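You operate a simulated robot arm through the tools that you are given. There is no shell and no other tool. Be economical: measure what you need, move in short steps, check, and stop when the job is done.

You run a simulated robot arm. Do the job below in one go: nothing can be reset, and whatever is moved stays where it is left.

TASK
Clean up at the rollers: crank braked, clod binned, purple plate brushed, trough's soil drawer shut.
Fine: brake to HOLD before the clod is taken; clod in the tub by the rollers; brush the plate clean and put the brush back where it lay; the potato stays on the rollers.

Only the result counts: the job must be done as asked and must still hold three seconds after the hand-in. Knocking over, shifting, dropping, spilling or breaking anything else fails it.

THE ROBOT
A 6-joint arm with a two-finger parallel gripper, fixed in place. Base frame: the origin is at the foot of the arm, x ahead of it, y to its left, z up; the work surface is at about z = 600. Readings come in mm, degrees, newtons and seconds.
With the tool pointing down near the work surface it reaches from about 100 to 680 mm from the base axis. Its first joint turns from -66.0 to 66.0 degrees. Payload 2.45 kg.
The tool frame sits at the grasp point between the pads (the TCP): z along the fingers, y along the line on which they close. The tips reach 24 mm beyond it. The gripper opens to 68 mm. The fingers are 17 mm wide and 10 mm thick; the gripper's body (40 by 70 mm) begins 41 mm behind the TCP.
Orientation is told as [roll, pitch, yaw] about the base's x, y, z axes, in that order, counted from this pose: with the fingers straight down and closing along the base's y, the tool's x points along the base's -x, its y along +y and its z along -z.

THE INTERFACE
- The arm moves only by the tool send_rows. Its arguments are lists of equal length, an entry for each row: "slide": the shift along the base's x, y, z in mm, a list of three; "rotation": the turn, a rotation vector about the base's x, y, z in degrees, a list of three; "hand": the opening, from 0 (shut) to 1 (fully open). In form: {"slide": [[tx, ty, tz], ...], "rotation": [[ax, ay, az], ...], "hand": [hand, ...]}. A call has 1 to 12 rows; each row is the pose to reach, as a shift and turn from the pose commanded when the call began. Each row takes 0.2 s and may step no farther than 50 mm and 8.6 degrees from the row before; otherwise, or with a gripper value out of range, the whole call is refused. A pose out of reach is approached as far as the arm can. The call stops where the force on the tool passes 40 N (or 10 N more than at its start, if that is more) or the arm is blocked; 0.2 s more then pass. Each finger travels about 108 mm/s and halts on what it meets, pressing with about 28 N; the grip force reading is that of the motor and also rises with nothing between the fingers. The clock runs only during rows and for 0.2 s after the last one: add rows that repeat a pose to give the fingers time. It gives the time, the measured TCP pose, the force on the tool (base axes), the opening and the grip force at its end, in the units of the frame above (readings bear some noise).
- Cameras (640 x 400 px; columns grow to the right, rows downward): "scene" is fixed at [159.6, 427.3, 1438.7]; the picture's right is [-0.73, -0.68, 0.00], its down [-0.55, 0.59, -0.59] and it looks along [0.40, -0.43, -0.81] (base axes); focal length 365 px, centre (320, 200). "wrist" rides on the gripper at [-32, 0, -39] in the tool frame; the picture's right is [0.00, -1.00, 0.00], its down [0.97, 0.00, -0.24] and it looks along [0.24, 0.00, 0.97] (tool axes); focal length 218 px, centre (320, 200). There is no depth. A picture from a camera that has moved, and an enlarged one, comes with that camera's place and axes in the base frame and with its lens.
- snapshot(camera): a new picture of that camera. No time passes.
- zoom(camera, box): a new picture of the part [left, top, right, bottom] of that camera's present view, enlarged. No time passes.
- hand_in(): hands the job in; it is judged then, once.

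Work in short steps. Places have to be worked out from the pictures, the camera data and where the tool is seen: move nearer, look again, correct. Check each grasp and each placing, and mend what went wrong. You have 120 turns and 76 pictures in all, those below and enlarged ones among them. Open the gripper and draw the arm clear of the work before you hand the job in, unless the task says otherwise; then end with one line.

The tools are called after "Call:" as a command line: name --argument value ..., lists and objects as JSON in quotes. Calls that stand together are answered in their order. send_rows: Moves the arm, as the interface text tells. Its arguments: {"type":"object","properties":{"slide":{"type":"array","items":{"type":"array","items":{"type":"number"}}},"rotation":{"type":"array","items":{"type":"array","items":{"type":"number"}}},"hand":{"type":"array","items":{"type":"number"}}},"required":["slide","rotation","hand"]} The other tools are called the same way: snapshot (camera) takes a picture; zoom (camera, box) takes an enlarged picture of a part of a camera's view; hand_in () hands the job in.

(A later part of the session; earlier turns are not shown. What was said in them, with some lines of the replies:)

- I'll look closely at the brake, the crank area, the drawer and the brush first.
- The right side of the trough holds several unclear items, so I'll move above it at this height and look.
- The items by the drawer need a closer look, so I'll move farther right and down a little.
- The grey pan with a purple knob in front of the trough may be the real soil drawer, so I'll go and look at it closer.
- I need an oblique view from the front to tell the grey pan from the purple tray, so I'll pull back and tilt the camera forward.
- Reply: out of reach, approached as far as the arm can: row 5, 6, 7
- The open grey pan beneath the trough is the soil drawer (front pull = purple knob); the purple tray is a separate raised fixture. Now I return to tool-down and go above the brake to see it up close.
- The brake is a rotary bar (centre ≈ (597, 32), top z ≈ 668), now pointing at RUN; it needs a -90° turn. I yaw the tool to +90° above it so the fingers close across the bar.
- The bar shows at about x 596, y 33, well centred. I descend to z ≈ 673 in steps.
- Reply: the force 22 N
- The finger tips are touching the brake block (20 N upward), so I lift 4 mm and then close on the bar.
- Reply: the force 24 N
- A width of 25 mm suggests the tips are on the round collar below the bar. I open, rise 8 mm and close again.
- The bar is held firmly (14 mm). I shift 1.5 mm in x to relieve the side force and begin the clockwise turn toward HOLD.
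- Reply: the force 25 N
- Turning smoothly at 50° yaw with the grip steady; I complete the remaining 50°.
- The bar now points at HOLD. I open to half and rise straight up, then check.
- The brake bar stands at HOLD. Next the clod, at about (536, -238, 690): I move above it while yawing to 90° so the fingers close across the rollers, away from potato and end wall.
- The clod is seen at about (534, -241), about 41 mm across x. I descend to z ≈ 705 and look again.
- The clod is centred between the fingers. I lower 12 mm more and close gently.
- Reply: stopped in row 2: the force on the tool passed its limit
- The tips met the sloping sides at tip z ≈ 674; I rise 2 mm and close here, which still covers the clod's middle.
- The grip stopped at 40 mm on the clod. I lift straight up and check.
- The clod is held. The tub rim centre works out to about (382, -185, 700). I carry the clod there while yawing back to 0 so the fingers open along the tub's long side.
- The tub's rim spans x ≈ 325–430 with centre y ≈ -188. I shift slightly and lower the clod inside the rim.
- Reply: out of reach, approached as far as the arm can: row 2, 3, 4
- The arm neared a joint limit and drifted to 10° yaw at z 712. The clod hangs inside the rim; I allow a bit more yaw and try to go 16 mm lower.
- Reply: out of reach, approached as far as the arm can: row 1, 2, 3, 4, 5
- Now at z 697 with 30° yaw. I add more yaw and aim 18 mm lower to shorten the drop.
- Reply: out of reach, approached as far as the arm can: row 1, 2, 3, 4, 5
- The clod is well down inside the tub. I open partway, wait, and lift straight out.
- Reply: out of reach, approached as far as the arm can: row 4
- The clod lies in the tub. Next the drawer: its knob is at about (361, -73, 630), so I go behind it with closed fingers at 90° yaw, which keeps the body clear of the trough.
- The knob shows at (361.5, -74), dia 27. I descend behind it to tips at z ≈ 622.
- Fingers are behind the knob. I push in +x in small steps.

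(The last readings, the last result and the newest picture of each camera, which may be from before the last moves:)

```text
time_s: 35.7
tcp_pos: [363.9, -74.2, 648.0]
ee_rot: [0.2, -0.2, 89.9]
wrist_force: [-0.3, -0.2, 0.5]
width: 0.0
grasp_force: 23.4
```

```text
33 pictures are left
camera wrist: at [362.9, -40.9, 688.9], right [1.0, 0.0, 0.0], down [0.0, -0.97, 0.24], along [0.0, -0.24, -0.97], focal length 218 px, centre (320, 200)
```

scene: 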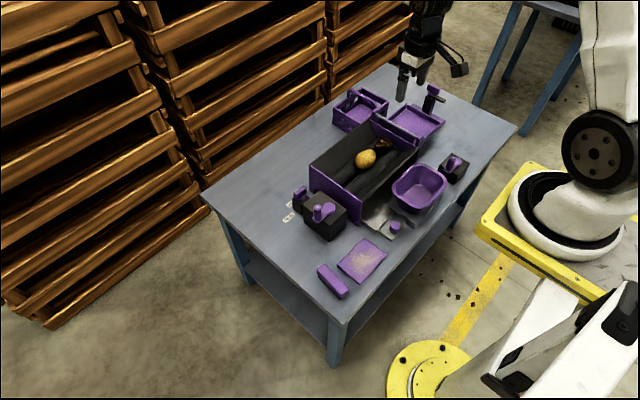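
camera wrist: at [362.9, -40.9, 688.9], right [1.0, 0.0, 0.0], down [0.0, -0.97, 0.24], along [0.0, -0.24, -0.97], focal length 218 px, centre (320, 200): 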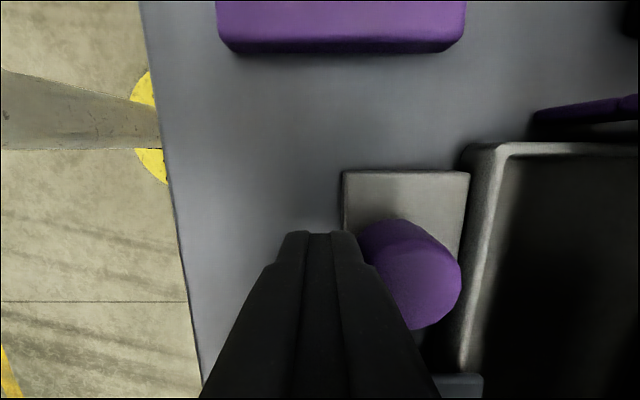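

The drawer slides easily. I keep pushing, expecting a stop near TCP x ≈ 395.

Call:
send_rows --slide '[[5, 0, 0], [10, 0, 0], [15, 0, 0], [20, 0, 0], [25, 0, 0], [30, 0, 0]]' --rotation '[[0, 0, 0], [0, 0, 0], [0, 0, 0], [0, 0, 0], [0, 0, 0], [0, 0, 0]]' --hand '[0, 0, 0, 0, 0, 0]'

Call:
snapshot --camera "wrist"

Call:
zoom --camera "scene" --box '[340, 150, 460, 250]'

```text
time_s: 37.1
tcp_pos: [394.5, -72.9, 648.1]
ee_rot: [0.3, -0.3, 90.0]
wrist_force: [-0.4, -0.6, -0.3]
width: 0.1
grasp_force: 23.7
```

```text
32 pictures are left
camera wrist: at [392.7, -41.0, 688.8], right [1.0, 0.0, 0.0], down [0.0, -0.97, 0.24], along [0.0, -0.24, -0.97], focal length 218 px, centre (320, 200)
```

wrist: 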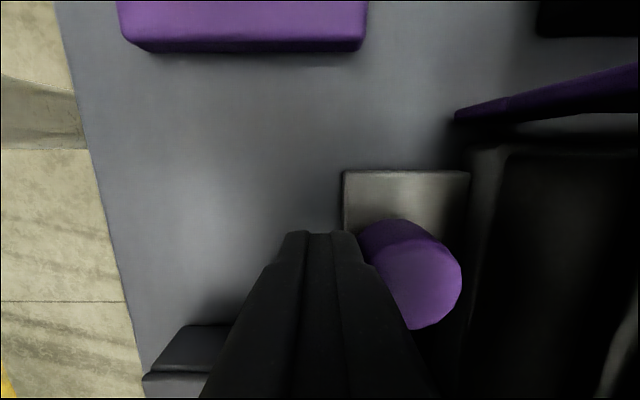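

```text
4.00 times, centred on (400, 200) of scene
camera zoom: at [159.6, 427.3, 1438.7], right [-0.73, -0.68, 0.0], down [-0.55, 0.59, -0.59], along [0.4, -0.43, -0.81], focal length 1459 px, centre (0, 200)
```

zoom: 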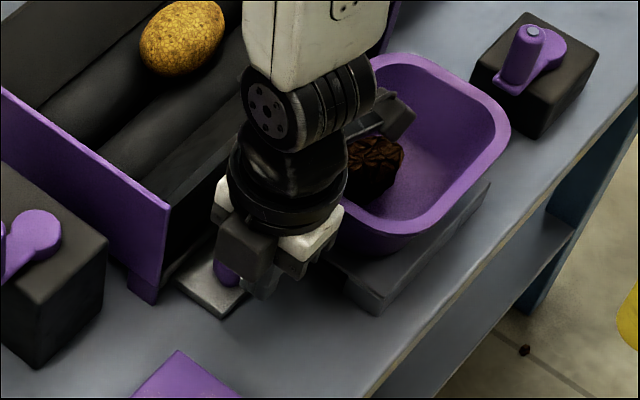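

No end stop yet; the drawer front is now about at the trough wall. I push on in 4 mm steps.

Call:
send_rows --slide '[[4, 0, 0], [8, 0, 0], [12, 0, 0]]' --rotation '[[0, 0, 0], [0, 0, 0], [0, 0, 0]]' --hand '[0, 0, 0]'

Call:
snapshot --camera "wrist"

```text
time_s: 37.9
tcp_pos: [406.3, -73.0, 648.0]
ee_rot: [0.3, -0.2, 90.0]
wrist_force: [-1.4, -1.5, -1.1]
width: 0.0
grasp_force: 23.8
```

```text
30 pictures are left
camera wrist: at [404.8, -41.1, 688.6], right [1.0, 0.0, 0.0], down [0.0, -0.97, 0.24], along [0.0, -0.24, -0.97], focal length 218 px, centre (320, 200)
```

wrist: 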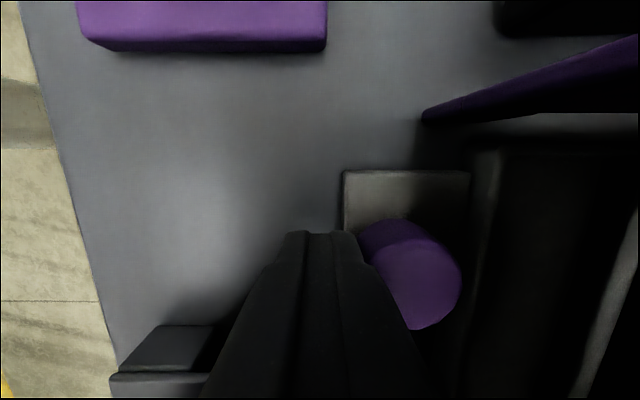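

Still sliding with no stop. The gripper body is nearing the trough lip, so I back off a little and tilt the tool 20° so the body leans away while the tips keep pushing.

Call:
send_rows --slide '[[-6, 0, 0], [-12, 0, 0], [-14, 0, 0], [-10, 0, -1], [-5, 0, -1], [0, 0, -1], [4, 0, -1]]' --rotation '[[0, -7, 0], [0, -14, 0], [0, -20, 0], [0, -20, 0], [0, -20, 0], [0, -20, 0], [0, -20, 0]]' --hand '[0, 0, 0, 0, 0, 0, 0]'

Call:
snapshot --camera "wrist"

```text
time_s: 39.5
tcp_pos: [408.9, -72.9, 647.6]
ee_rot: [-19.5, -0.1, 90.0]
wrist_force: [-10.6, -2.6, 3.6]
width: 0.0
grasp_force: 23.3
```

```text
29 pictures are left
camera wrist: at [393.6, -41.1, 685.2], right [0.94, 0.0, 0.33], down [-0.08, -0.97, 0.22], along [0.32, -0.24, -0.92], focal length 218 px, centre (320, 200)
```

wrist: 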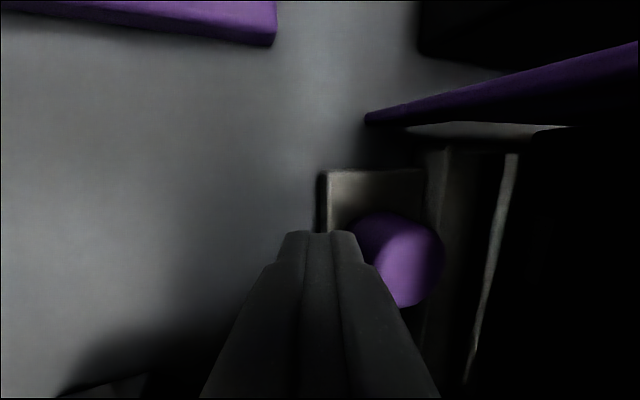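

A -10 N reaction is building, maybe the end stop. I push a few mm more in 2 mm steps.

Call:
send_rows --slide '[[2, 0, 0], [4, 0, 0], [6, 0, 0], [8, 0, 0]]' --rotation '[[0, 0, 0], [0, 0, 0], [0, 0, 0], [0, 0, 0]]' --hand '[0, 0, 0, 0]'

```text
time_s: 40.4
tcp_pos: [407.7, -72.4, 646.9]
ee_rot: [-18.6, -0.4, 89.6]
wrist_force: [-3.5, -1.3, 1.2]
width: 0.0
grasp_force: 23.5
stopped in row 4: the force on the tool passed its limit (the readings are from after the stop); the commanded pose is now the measured one
```

The drawer hit a hard stop. I back away, rise, straighten the tool and look.

Call:
send_rows --slide '[[-8, 0, 0], [-20, 0, 5], [-35, 0, 20], [-45, 0, 50], [-50, 0, 90], [-45, 0, 130], [-40, 0, 160]]' --rotation '[[0, 0, 0], [0, 0, 0], [0, 6, 0], [0, 12, 0], [0, 19, 0], [0, 19, 0], [0, 19, 0]]' --hand '[0, 0, 0, 0, 0, 0, 0]'

Call:
snapshot --camera "wrist"

Call:
zoom --camera "scene" --box '[340, 150, 460, 250]'

```text
time_s: 42.0
tcp_pos: [367.4, -71.0, 805.7]
ee_rot: [0.3, -0.2, 89.7]
wrist_force: [1.1, -0.2, -0.8]
width: 0.0
grasp_force: 23.6
```

```text
28 pictures are left
camera wrist: at [366.8, -40.2, 846.0], right [1.0, -0.01, 0.0], down [0.0, -0.97, 0.24], along [-0.01, -0.24, -0.97], focal length 218 px, centre (320, 200)
```

wrist: 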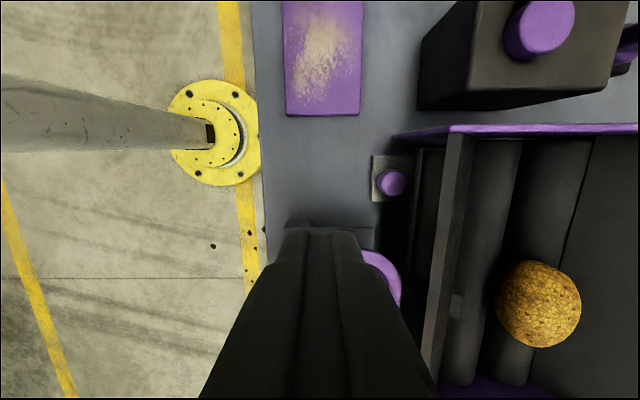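

```text
4.00 times, centred on (400, 200) of scene
camera zoom: at [159.6, 427.3, 1438.7], right [-0.73, -0.68, 0.0], down [-0.55, 0.59, -0.59], along [0.4, -0.43, -0.81], focal length 1459 px, centre (0, 200)
```

zoom: 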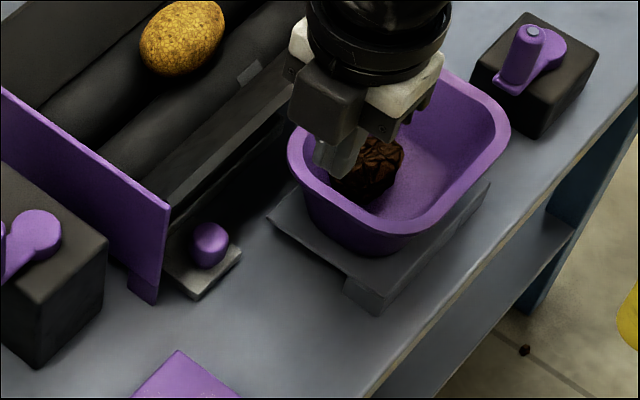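

The drawer is in and the tub unmoved. Now the brush: I move above it at about (376, 151), turning back to yaw 0.

Call:
send_rows --slide '[[0, 20, 0], [0, 40, 0], [0, 60, 0], [0, 80, 0], [0, 100, 0], [0, 120, 0], [0, 140, 0], [0, 160, 0], [0, 180, 0], [0, 200, 0], [0, 215, 0]]' --rotation '[[0, 0, -8.2], [0, 0, -16.4], [0, 0, -24.6], [0, 0, -32.8], [0, 0, -41], [0, 0, -49.2], [0, 0, -57.4], [0, 0, -65.6], [0, 0, -73.8], [0, 0, -82], [0, 0, -90]]' --hand '[0, 0, 0, 0.3, 0.5, 0.7, 0.8, 0.8, 0.8, 0.8, 0.8]'

Call:
snapshot --camera "wrist"

Call:
zoom --camera "scene" --box '[300, 220, 420, 320]'

```text
time_s: 44.4
tcp_pos: [367.6, 142.0, 805.7]
ee_rot: [0.2, -0.2, -0.5]
wrist_force: [1.0, 0.3, -0.5]
width: 54.3
grasp_force: 0.1
```

```text
26 pictures are left
camera wrist: at [399.6, 142.4, 846.8], right [-0.01, -1.0, 0.0], down [-0.97, 0.01, 0.24], along [-0.24, 0.0, -0.97], focal length 218 px, centre (320, 200)
```

wrist: 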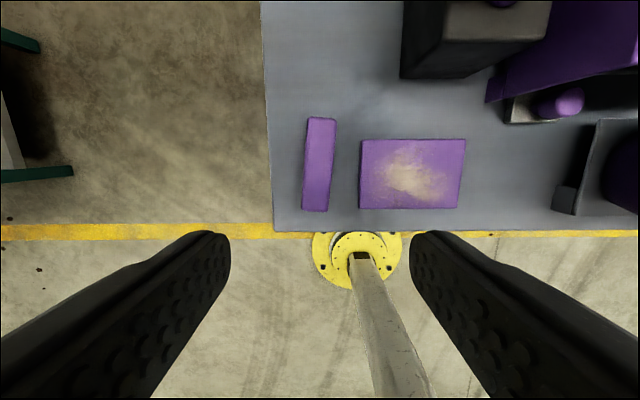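

```text
4.00 times, centred on (360, 270) of scene
camera zoom: at [159.6, 427.3, 1438.7], right [-0.73, -0.68, 0.0], down [-0.55, 0.59, -0.59], along [0.4, -0.43, -0.81], focal length 1459 px, centre (160, -80)
```

zoom: 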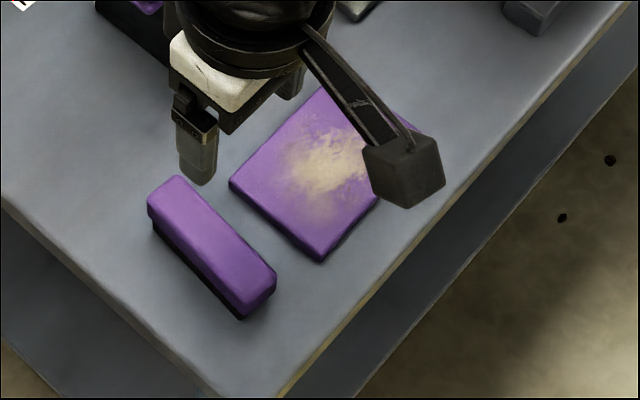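

The brush lies at about (381, 144), long axis ~5° off x, roughly 91 × 27 mm, top z ≈ 630. I align and descend to z 690 for another look.

Call:
send_rows --slide '[[5, 1, -40], [10, 2, -80], [13, 2, -110]]' --rotation '[[0, 0, -2], [0, 0, -4.5], [0, 0, -4.5]]' --hand '[0.8, 0.8, 0.8]'

Call:
snapshot --camera "wrist"

```text
time_s: 45.2
tcp_pos: [382.5, 144.3, 696.5]
ee_rot: [0.2, -0.2, -4.9]
wrist_force: [-0.2, -0.2, 0.2]
width: 54.4
grasp_force: 0.0
```

```text
24 pictures are left
camera wrist: at [412.8, 140.8, 736.4], right [-0.09, -1.0, 0.0], down [-0.97, 0.08, 0.24], along [-0.23, 0.02, -0.97], focal length 218 px, centre (320, 200)
```

wrist: 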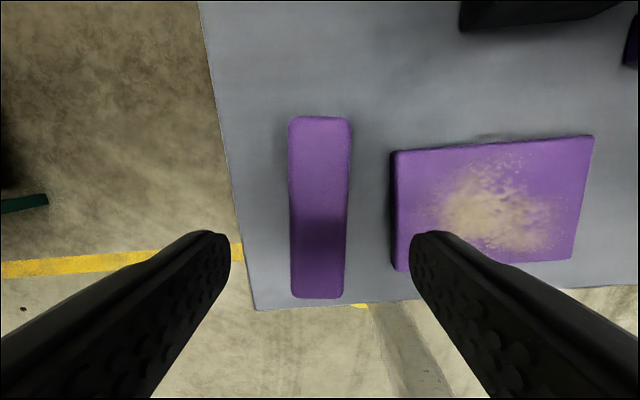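

The brush is aligned and centred laterally; its mid-length is x ≈ 378. I shift -4 mm and descend to z 638, then close.

Call:
send_rows --slide '[[-4, 0, -25], [-4, 0, -45], [-4, 0, -58], [-4, 0, -58], [-4, 0, -58], [-4, 0, -58], [-4, 0, -58]]' --rotation '[[0, 0, 0], [0, 0, 0], [0, 0, 0], [0, 0, 0], [0, 0, 0], [0, 0, 0], [0, 0, 0]]' --hand '[0.8, 0.8, 0.8, 0.6, 0.3, 0.3, 0.3]'

Call:
snapshot --camera "wrist"

Call:
zoom --camera "scene" --box '[300, 220, 420, 320]'

```text
time_s: 46.8
tcp_pos: [378.0, 145.6, 637.8]
ee_rot: [0.2, -0.1, -4.8]
wrist_force: [0.2, 0.2, -0.5]
width: 27.6
grasp_force: 28.1
```

```text
23 pictures are left
camera wrist: at [408.7, 141.6, 678.3], right [-0.08, -1.0, 0.0], down [-0.97, 0.08, 0.24], along [-0.24, 0.02, -0.97], focal length 218 px, centre (320, 200)
```

wrist: 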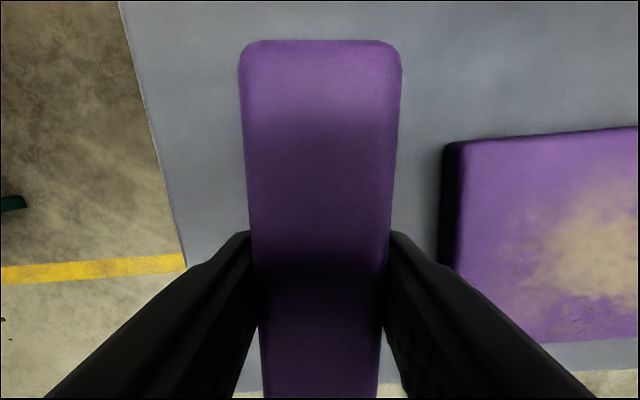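

```text
4.00 times, centred on (360, 270) of scene
camera zoom: at [159.6, 427.3, 1438.7], right [-0.73, -0.68, 0.0], down [-0.55, 0.59, -0.59], along [0.4, -0.43, -0.81], focal length 1459 px, centre (160, -80)
```

zoom: 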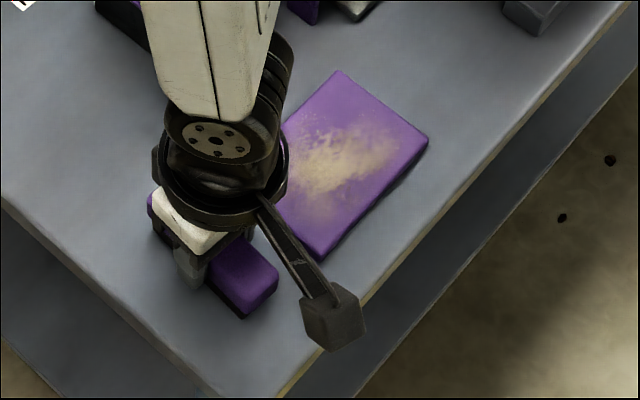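

Brush gripped at (378, 145.6, 637.8), yaw -4.8 — that's its home pose. The plate spans x 332–407, y -11–98, so the 91 mm brush covers it in one sweep along y; I lift and move over its left edge.

Call:
send_rows --slide '[[0, 0, 10], [0, 0, 30], [-3, -20, 35], [-6, -45, 35], [-8, -60, 35], [-8, -60, 25], [-8, -60, 17]]' --rotation '[[0, 0, 0], [0, 0, 0], [0, 0, 2], [0, 0, 4.8], [0, 0, 4.8], [0, 0, 4.8], [0, 0, 4.8]]' --hand '[0.3, 0.3, 0.3, 0.3, 0.3, 0.3, 0.3]'

Call:
zoom --camera "scene" --box '[300, 220, 420, 320]'

```text
time_s: 48.4
tcp_pos: [369.9, 84.5, 654.4]
ee_rot: [0.3, -0.1, -0.1]
wrist_force: [0.1, 0.1, -0.8]
width: 27.4
grasp_force: 28.1
```

```text
4.00 times, centred on (360, 270) of scene
camera zoom: at [159.6, 427.3, 1438.7], right [-0.73, -0.68, 0.0], down [-0.55, 0.59, -0.59], along [0.4, -0.43, -0.81], focal length 1459 px, centre (160, -80)
```

zoom: 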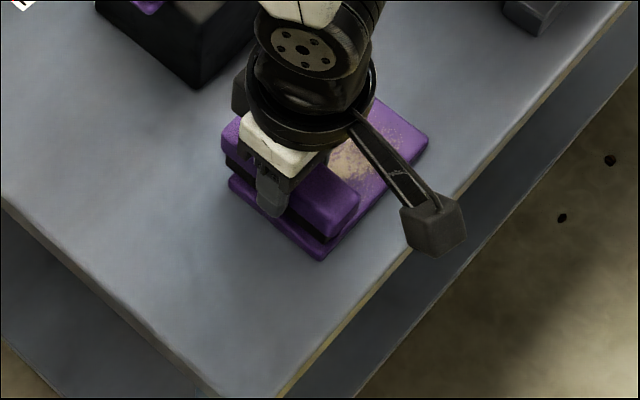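

The brush hovers over the plate's left edge. I lower 1 mm per row until I feel light contact.

Call:
send_rows --slide '[[0, 0, -1], [0, 0, -2], [0, 0, -3], [0, 0, -4], [0, 0, -4]]' --rotation '[[0, 0, 0], [0, 0, 0], [0, 0, 0], [0, 0, 0], [0, 0, 0]]' --hand '[0.3, 0.3, 0.3, 0.3, 0.3]'

```text
time_s: 49.6
tcp_pos: [370.4, 83.8, 650.8]
ee_rot: [0.2, -0.2, 0.0]
wrist_force: [-0.7, 0.4, -1.3]
width: 27.7
grasp_force: 27.6
```

No contact yet at z 650.8; I lower 4 mm more.

Call:
send_rows --slide '[[0, 0, -1], [0, 0, -2], [0, 0, -2]]' --rotation '[[0, 0, 0], [0, 0, 0], [0, 0, 0]]' --hand '[0.3, 0.3, 0.3]'

Call:
send_rows --slide '[[0, 0, -1], [0, 0, -2], [0, 0, -2]]' --rotation '[[0, 0, 0], [0, 0, 0], [0, 0, 0]]' --hand '[0.3, 0.3, 0.3]'

```text
time_s: 50.4
tcp_pos: [369.8, 85.6, 648.2]
ee_rot: [0.2, -0.2, 0.1]
wrist_force: [-3.5, -0.3, 20.8]
width: 27.3
grasp_force: 27.8
```

```text
time_s: 51.2
tcp_pos: [371.2, 84.2, 647.3]
ee_rot: [0.2, -0.3, 0.0]
wrist_force: [0.5, -2.9, 20.9]
width: 27.6
grasp_force: 28.0
```

Contact is about z 648.5 at 20 N; I ease up 1.5 mm and sweep across the plate toward -y.

Call:
send_rows --slide '[[0, 0, 1.5], [0, -8, 1.5], [0, -16, 1.5], [0, -24, 1.5], [0, -32, 1.5], [0, -40, 1.5], [0, -48, 1.5], [0, -56, 1.5], [0, -64, 1.5], [0, -72, 1.5], [0, -80, 1.5]]' --rotation '[[0, 0, 0], [0, 0, 0], [0, 0, 0], [0, 0, 0], [0, 0, 0], [0, 0, 0], [0, 0, 0], [0, 0, 0], [0, 0, 0], [0, 0, 0], [0, 0, 0]]' --hand '[0.3, 0.3, 0.3, 0.3, 0.3, 0.3, 0.3, 0.3, 0.3, 0.3, 0.3]'

Call:
zoom --camera "scene" --box '[300, 220, 420, 320]'

```text
time_s: 53.6
tcp_pos: [369.7, 3.5, 648.1]
ee_rot: [0.2, -0.2, 0.0]
wrist_force: [-0.2, -0.5, -0.8]
width: 27.3
grasp_force: 27.8
```

```text
4.00 times, centred on (360, 270) of scene
camera zoom: at [159.6, 427.3, 1438.7], right [-0.73, -0.68, 0.0], down [-0.55, 0.59, -0.59], along [0.4, -0.43, -0.81], focal length 1459 px, centre (160, -80)
```

zoom: 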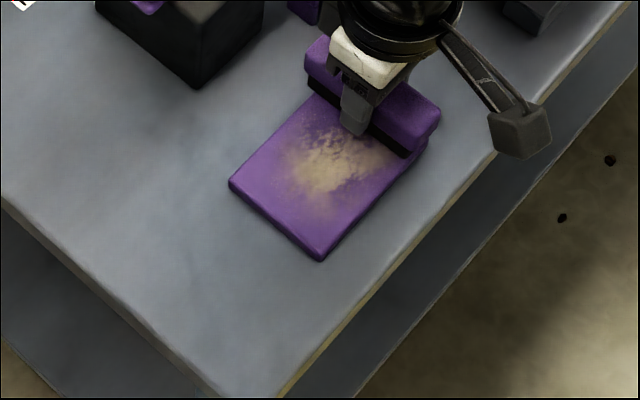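

The force was ~0, so that pass barely touched. I press 2 mm lower and sweep back.

Call:
send_rows --slide '[[0, 0, -1], [0, 0, -2], [0, 8, -2], [0, 16, -2], [0, 24, -2], [0, 32, -2], [0, 40, -2], [0, 48, -2], [0, 56, -2], [0, 64, -2], [0, 72, -2], [0, 80, -2]]' --rotation '[[0, 0, 0], [0, 0, 0], [0, 0, 0], [0, 0, 0], [0, 0, 0], [0, 0, 0], [0, 0, 0], [0, 0, 0], [0, 0, 0], [0, 0, 0], [0, 0, 0], [0, 0, 0]]' --hand '[0.3, 0.3, 0.3, 0.3, 0.3, 0.3, 0.3, 0.3, 0.3, 0.3, 0.3, 0.3]'

Call:
snapshot --camera "scene"

```text
time_s: 56.2
tcp_pos: [369.7, 85.1, 647.4]
ee_rot: [0.2, -0.2, -0.1]
wrist_force: [-0.5, -5.7, 16.2]
width: 27.4
grasp_force: 28.2
```

```text
19 pictures are left
```

scene: 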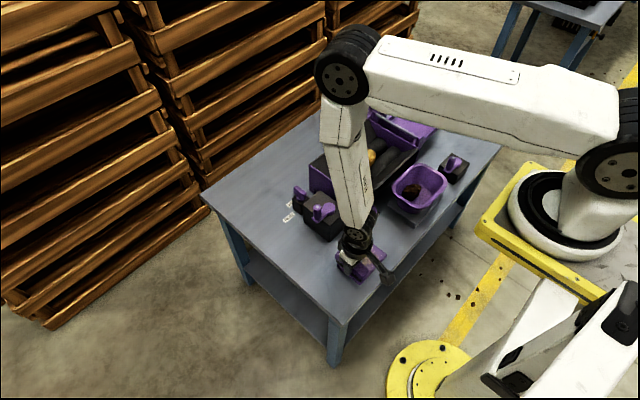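

Contact held at ~16 N with little drag. I sweep the other way at the same height and look.

Call:
send_rows --slide '[[0, -8, 0], [0, -16, 0], [0, -24, 0], [0, -32, 0], [0, -40, 0], [0, -48, 0], [0, -56, 0], [0, -64, 0], [0, -72, 0], [0, -80, 0], [0, -84, 0]]' --rotation '[[0, 0, 0], [0, 0, 0], [0, 0, 0], [0, 0, 0], [0, 0, 0], [0, 0, 0], [0, 0, 0], [0, 0, 0], [0, 0, 0], [0, 0, 0], [0, 0, 0]]' --hand '[0.3, 0.3, 0.3, 0.3, 0.3, 0.3, 0.3, 0.3, 0.3, 0.3, 0.3]'

Call:
zoom --camera "scene" --box '[300, 220, 420, 320]'

```text
time_s: 58.6
tcp_pos: [369.7, -1.1, 647.2]
ee_rot: [0.1, -0.2, -0.1]
wrist_force: [0.2, 0.7, -0.2]
width: 27.4
grasp_force: 28.0
```

```text
4.00 times, centred on (360, 270) of scene
camera zoom: at [159.6, 427.3, 1438.7], right [-0.73, -0.68, 0.0], down [-0.55, 0.59, -0.59], along [0.4, -0.43, -0.81], focal length 1459 px, centre (160, -80)
```

zoom: 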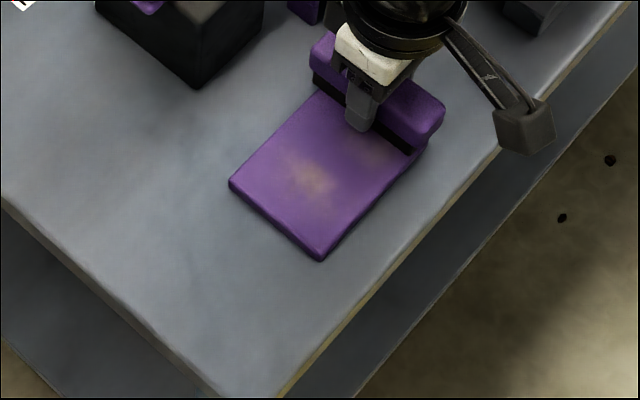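

Most soil is gone; two faint patches remain. I press 1.5 mm lower at this end and sweep back and forth again.

Call:
send_rows --slide '[[0, 4, -1], [0, 4, -2], [0, 12, -2], [0, 20, -2], [0, 28, -2], [0, 36, -1.5], [0, 44, -1.5], [0, 52, -1.5], [0, 60, -1], [0, 68, -1], [0, 76, -1], [0, 84, -0.5]]' --rotation '[[0, 0, 0], [0, 0, 0], [0, 0, 0], [0, 0, 0], [0, 0, 0], [0, 0, 0], [0, 0, 0], [0, 0, 0], [0, 0, 0], [0, 0, 0], [0, 0, 0], [0, 0, 0]]' --hand '[0.3, 0.3, 0.3, 0.3, 0.3, 0.3, 0.3, 0.3, 0.3, 0.3, 0.3, 0.3]'

Call:
send_rows --slide '[[0, -8, -0.5], [0, -16, -0.5], [0, -24, -0.5], [0, -32, -1], [0, -40, -1], [0, -48, -1], [0, -56, -1.5], [0, -64, -1.5], [0, -72, -1.5], [0, -80, -1.5], [0, -84, -1.5]]' --rotation '[[0, 0, 0], [0, 0, 0], [0, 0, 0], [0, 0, 0], [0, 0, 0], [0, 0, 0], [0, 0, 0], [0, 0, 0], [0, 0, 0], [0, 0, 0], [0, 0, 0]]' --hand '[0.3, 0.3, 0.3, 0.3, 0.3, 0.3, 0.3, 0.3, 0.3, 0.3, 0.3]'

Call:
zoom --camera "scene" --box '[300, 220, 420, 320]'

```text
time_s: 61.2
tcp_pos: [370.2, 84.0, 646.6]
ee_rot: [0.1, -0.2, -0.2]
wrist_force: [0.2, 0.6, -1.7]
width: 27.4
grasp_force: 28.4
```

```text
time_s: 63.6
tcp_pos: [369.4, 0.1, 643.0]
ee_rot: [0.3, -0.2, 0.0]
wrist_force: [0.3, 0.7, -0.3]
width: 27.3
grasp_force: 28.0
```

```text
4.00 times, centred on (360, 270) of scene
camera zoom: at [159.6, 427.3, 1438.7], right [-0.73, -0.68, 0.0], down [-0.55, 0.59, -0.59], along [0.4, -0.43, -0.81], focal length 1459 px, centre (160, -80)
```

zoom: 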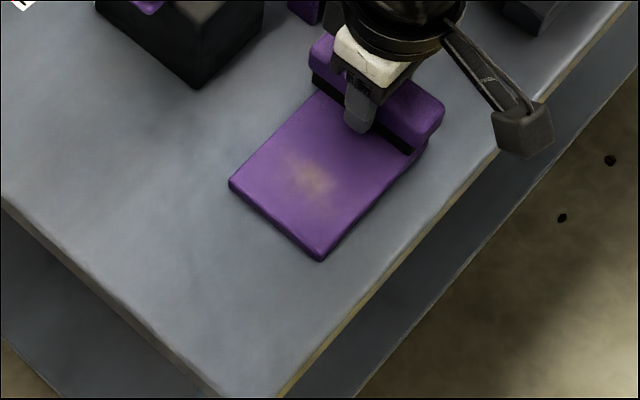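

One faint patch near y ≈ 65 remains; the brush has slid up ~5 mm in the grip, so contact is now lower. I press slightly further and scrub y 35–85.

Call:
send_rows --slide '[[0, 15, 0], [0, 35, 0], [0, 38, -1], [0, 42, -2], [0, 50, -2], [0, 58, -2], [0, 66, -2], [0, 74, -2], [0, 82, -2], [0, 86, -2]]' --rotation '[[0, 0, 0], [0, 0, 0], [0, 0, 0], [0, 0, 0], [0, 0, 0], [0, 0, 0], [0, 0, 0], [0, 0, 0], [0, 0, 0], [0, 0, 0]]' --hand '[0.3, 0.3, 0.3, 0.3, 0.3, 0.3, 0.3, 0.3, 0.3, 0.3]'

Call:
send_rows --slide '[[0, 0, -1], [0, -8, -1], [0, -16, -1], [0, -24, -1], [0, -32, -1], [0, -40, -1], [0, -48, -1], [0, -56, -1], [0, -64, -1], [0, -72, -1], [0, -80, -1], [0, -86, -1]]' --rotation '[[0, 0, 0], [0, 0, 0], [0, 0, 0], [0, 0, 0], [0, 0, 0], [0, 0, 0], [0, 0, 0], [0, 0, 0], [0, 0, 0], [0, 0, 0], [0, 0, 0], [0, 0, 0]]' --hand '[0.3, 0.3, 0.3, 0.3, 0.3, 0.3, 0.3, 0.3, 0.3, 0.3, 0.3, 0.3]'

Call:
zoom --camera "scene" --box '[300, 220, 420, 320]'

```text
time_s: 65.8
tcp_pos: [370.3, 87.0, 643.5]
ee_rot: [0.2, -0.2, 0.0]
wrist_force: [-0.8, -6.9, 18.0]
width: 27.6
grasp_force: 28.2
```

```text
time_s: 68.4
tcp_pos: [369.7, 0.1, 642.9]
ee_rot: [0.2, -0.2, -0.1]
wrist_force: [0.2, 1.3, 4.0]
width: 27.4
grasp_force: 28.1
```

```text
4.00 times, centred on (360, 270) of scene
camera zoom: at [159.6, 427.3, 1438.7], right [-0.73, -0.68, 0.0], down [-0.55, 0.59, -0.59], along [0.4, -0.43, -0.81], focal length 1459 px, centre (160, -80)
```

zoom: 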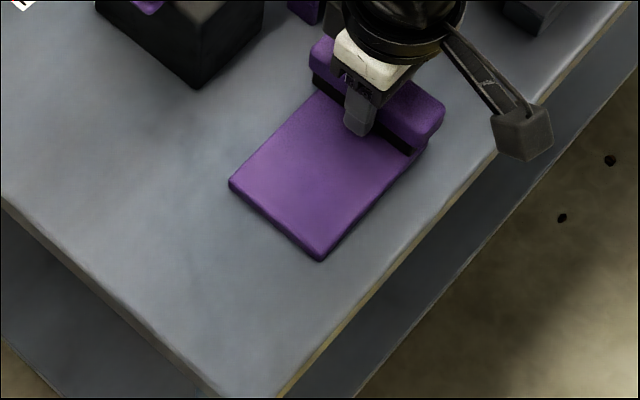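

The plate looks clean. I lift and carry the brush above its home spot, and check the plate from there.

Call:
send_rows --slide '[[0, 0, 15], [0, 0, 40], [2, 36, 50], [4, 72, 50], [6, 108, 50], [8.3, 145.5, 50], [8.3, 145.5, 50]]' --rotation '[[0, 0, 0], [0, 0, 0], [0, 0, -1.5], [0, 0, -3], [0, 0, -4.8], [0, 0, -4.8], [0, 0, -4.8]]' --hand '[0.3, 0.3, 0.3, 0.3, 0.3, 0.3, 0.3]'

Call:
snapshot --camera "wrist"

Call:
zoom --camera "scene" --box '[300, 220, 420, 320]'

```text
time_s: 70.0
tcp_pos: [378.5, 147.4, 693.0]
ee_rot: [0.2, -0.1, -4.9]
wrist_force: [-0.8, 0.3, -1.3]
width: 27.3
grasp_force: 27.6
```

```text
15 pictures are left
camera wrist: at [408.5, 145.0, 732.8], right [-0.08, -1.0, 0.0], down [-0.97, 0.08, 0.24], along [-0.24, 0.02, -0.97], focal length 218 px, centre (320, 200)
```

wrist: 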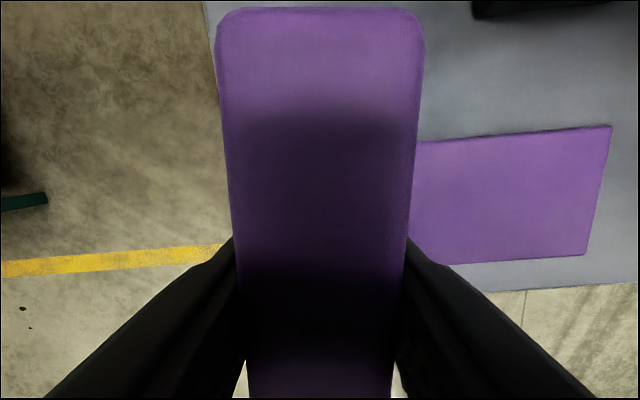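

```text
4.00 times, centred on (360, 270) of scene
camera zoom: at [159.6, 427.3, 1438.7], right [-0.73, -0.68, 0.0], down [-0.55, 0.59, -0.59], along [0.4, -0.43, -0.81], focal length 1459 px, centre (160, -80)
```

zoom: 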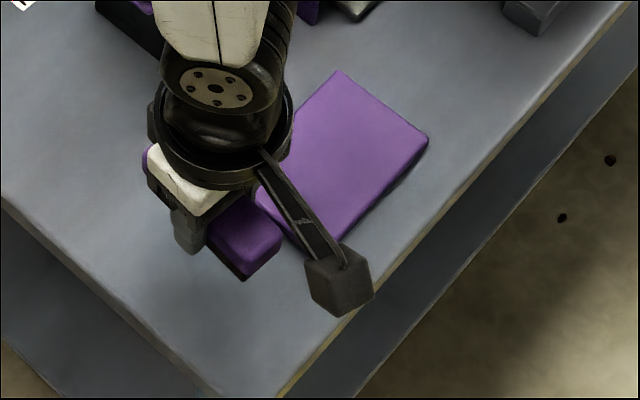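

The plate is clean. I lower the brush to its home, first to z 636, then by small steps until it touches the table.

Call:
send_rows --slide '[[0, -1, -25], [0, -1, -45], [0, -1, -55], [0, -1, -57], [0, -1, -57]]' --rotation '[[0, 0, 0], [0, 0, 0], [0, 0, 0], [0, 0, 0], [0, 0, 0]]' --hand '[0.3, 0.3, 0.3, 0.3, 0.3]'

Call:
send_rows --slide '[[0, 0, -1], [0, 0, -2], [0, 0, -2]]' --rotation '[[0, 0, 0], [0, 0, 0], [0, 0, 0]]' --hand '[0.3, 0.3, 0.3]'

```text
time_s: 71.2
tcp_pos: [378.0, 146.5, 635.1]
ee_rot: [0.2, -0.2, -4.8]
wrist_force: [-0.9, 0.6, -0.4]
width: 27.1
grasp_force: 28.0
```

```text
time_s: 72.0
tcp_pos: [378.7, 145.1, 632.7]
ee_rot: [0.1, -0.2, -4.8]
wrist_force: [0.1, 0.2, -0.6]
width: 27.7
grasp_force: 28.2
```

No contact yet at 632.7; I go down 2 mm more.

Call:
send_rows --slide '[[0, 0, -1], [0, 0, -2], [0, 0, -2]]' --rotation '[[0, 0, 0], [0, 0, 0], [0, 0, 0]]' --hand '[0.3, 0.3, 0.3]'

```text
time_s: 72.8
tcp_pos: [378.5, 144.4, 631.4]
ee_rot: [0.2, -0.2, -4.9]
wrist_force: [-0.4, 0.8, -0.6]
width: 27.3
grasp_force: 28.3
```

Call:
zoom --camera "scene" --box '[310, 250, 380, 310]'

Call:
send_rows --slide '[[0, 0, -1], [0, 0, -2], [0, 0, -2]]' --rotation '[[0, 0, 0], [0, 0, 0], [0, 0, 0]]' --hand '[0.3, 0.3, 0.3]'

```text
6.67 times, centred on (345, 280) of scene
camera zoom: at [159.6, 427.3, 1438.7], right [-0.73, -0.68, 0.0], down [-0.55, 0.59, -0.59], along [0.4, -0.43, -0.81], focal length 2432 px, centre (153, -333)
```

zoom: 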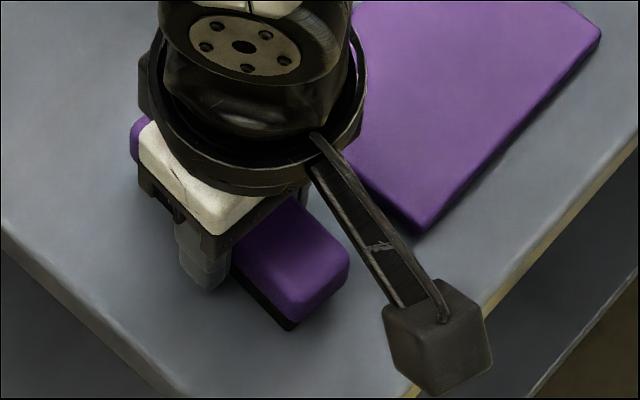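

```text
time_s: 73.6
tcp_pos: [378.5, 144.3, 629.6]
ee_rot: [0.2, -0.1, -4.9]
wrist_force: [-3.6, 1.1, 21.1]
width: 27.3
grasp_force: 27.7
```

The brush now rests on the table (21 N). I ease up 1 mm, open, wait, then rise straight up.

Call:
send_rows --slide '[[0, 0, 1], [0, 0, 1], [0, 0, 1], [0, 0, 1], [0, 0, 25], [0, 0, 65], [0, 0, 110], [0, 0, 150]]' --rotation '[[0, 0, 0], [0, 0, 0], [0, 0, 0], [0, 0, 0], [0, 0, 0], [0, 0, 0], [0, 0, 0], [0, 0, 0]]' --hand '[0.3, 0.7, 0.8, 0.8, 0.8, 0.8, 0.8, 0.8]'

Call:
snapshot --camera "wrist"

Call:
zoom --camera "scene" --box '[300, 220, 420, 320]'

```text
time_s: 75.4
tcp_pos: [379.1, 144.9, 778.5]
ee_rot: [0.2, -0.3, -4.9]
wrist_force: [0.8, -0.2, -0.8]
width: 54.3
grasp_force: 0.0
```

```text
12 pictures are left
camera wrist: at [409.3, 142.4, 818.7], right [-0.08, -1.0, 0.0], down [-0.97, 0.08, 0.24], along [-0.24, 0.02, -0.97], focal length 218 px, centre (320, 200)
```

wrist: 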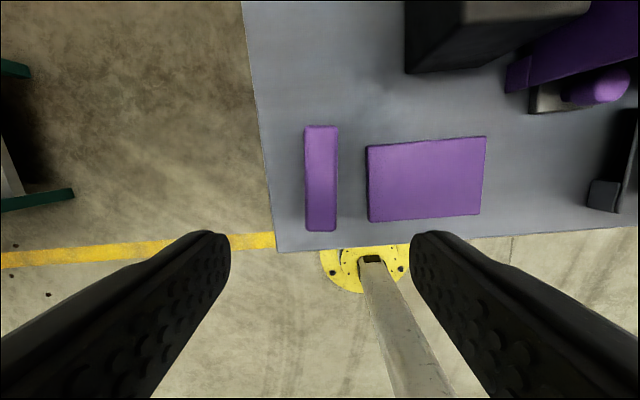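

```text
4.00 times, centred on (360, 270) of scene
camera zoom: at [159.6, 427.3, 1438.7], right [-0.73, -0.68, 0.0], down [-0.55, 0.59, -0.59], along [0.4, -0.43, -0.81], focal length 1459 px, centre (160, -80)
```

zoom: 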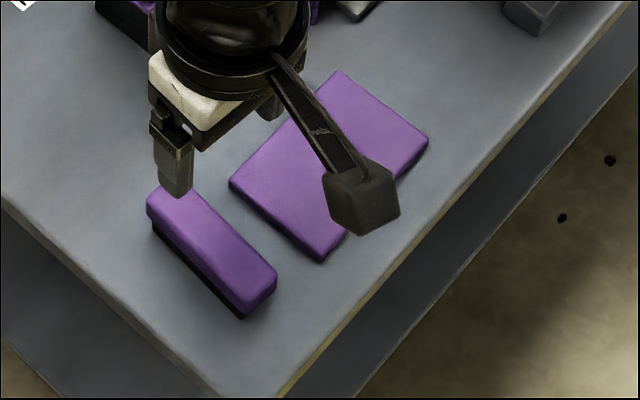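

The brush lies exactly where it was and the plate is clean. I draw the arm up and away and take a last overall look.

Call:
send_rows --slide '[[15, -10, 40], [30, -25, 80], [45, -45, 120], [60, -65, 150], [75, -80, 170]]' --rotation '[[0, 0, 2.5], [0, 0, 4.9], [0, 0, 4.9], [0, 0, 4.9], [0, 0, 4.9]]' --hand '[1, 1, 1, 1, 1]'

Call:
snapshot --camera "wrist"

Call:
zoom --camera "scene" --box '[270, 70, 490, 290]'

```text
time_s: 76.6
tcp_pos: [452.2, 63.8, 948.6]
ee_rot: [0.2, -0.2, 0.1]
wrist_force: [0.3, 0.0, 0.8]
width: 68.4
grasp_force: 0.1
```

```text
10 pictures are left
camera wrist: at [483.4, 64.4, 988.7], right [0.0, -1.0, 0.0], down [-0.97, 0.0, 0.24], along [-0.24, 0.0, -0.97], focal length 218 px, centre (320, 200)
```

wrist: 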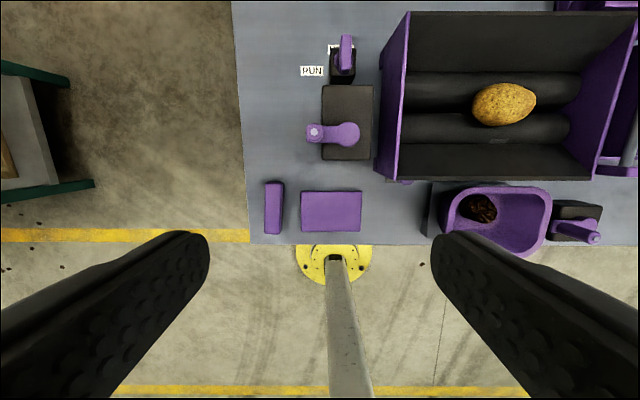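

```text
1.82 times, centred on (380, 180) of scene
camera zoom: at [159.6, 427.3, 1438.7], right [-0.73, -0.68, 0.0], down [-0.55, 0.59, -0.59], along [0.4, -0.43, -0.81], focal length 663 px, centre (211, 236)
```

zoom: 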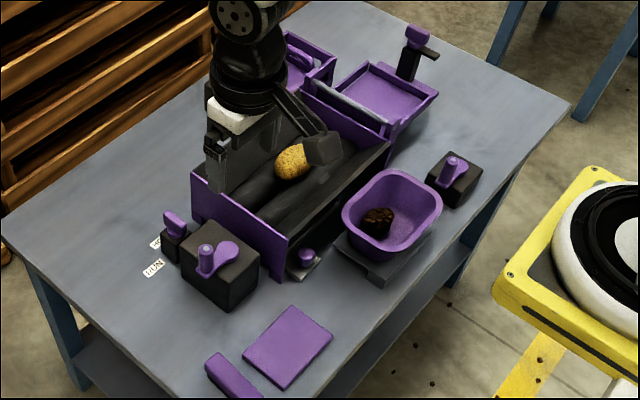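

Brake at HOLD, clod in the tub, plate clean, brush home, drawer in, potato on the rollers, and the arm is clear with an open hand. I hand in.

Call:
hand_in

```text
The job is handed in.
```

The crank brake is at HOLD (set before the clod was taken), the clod is in the tub by the rollers, and the soil drawer is pushed in to its stop. The purple plate is brushed clean, the brush is back where it lay, and the potato is still on the rollers.
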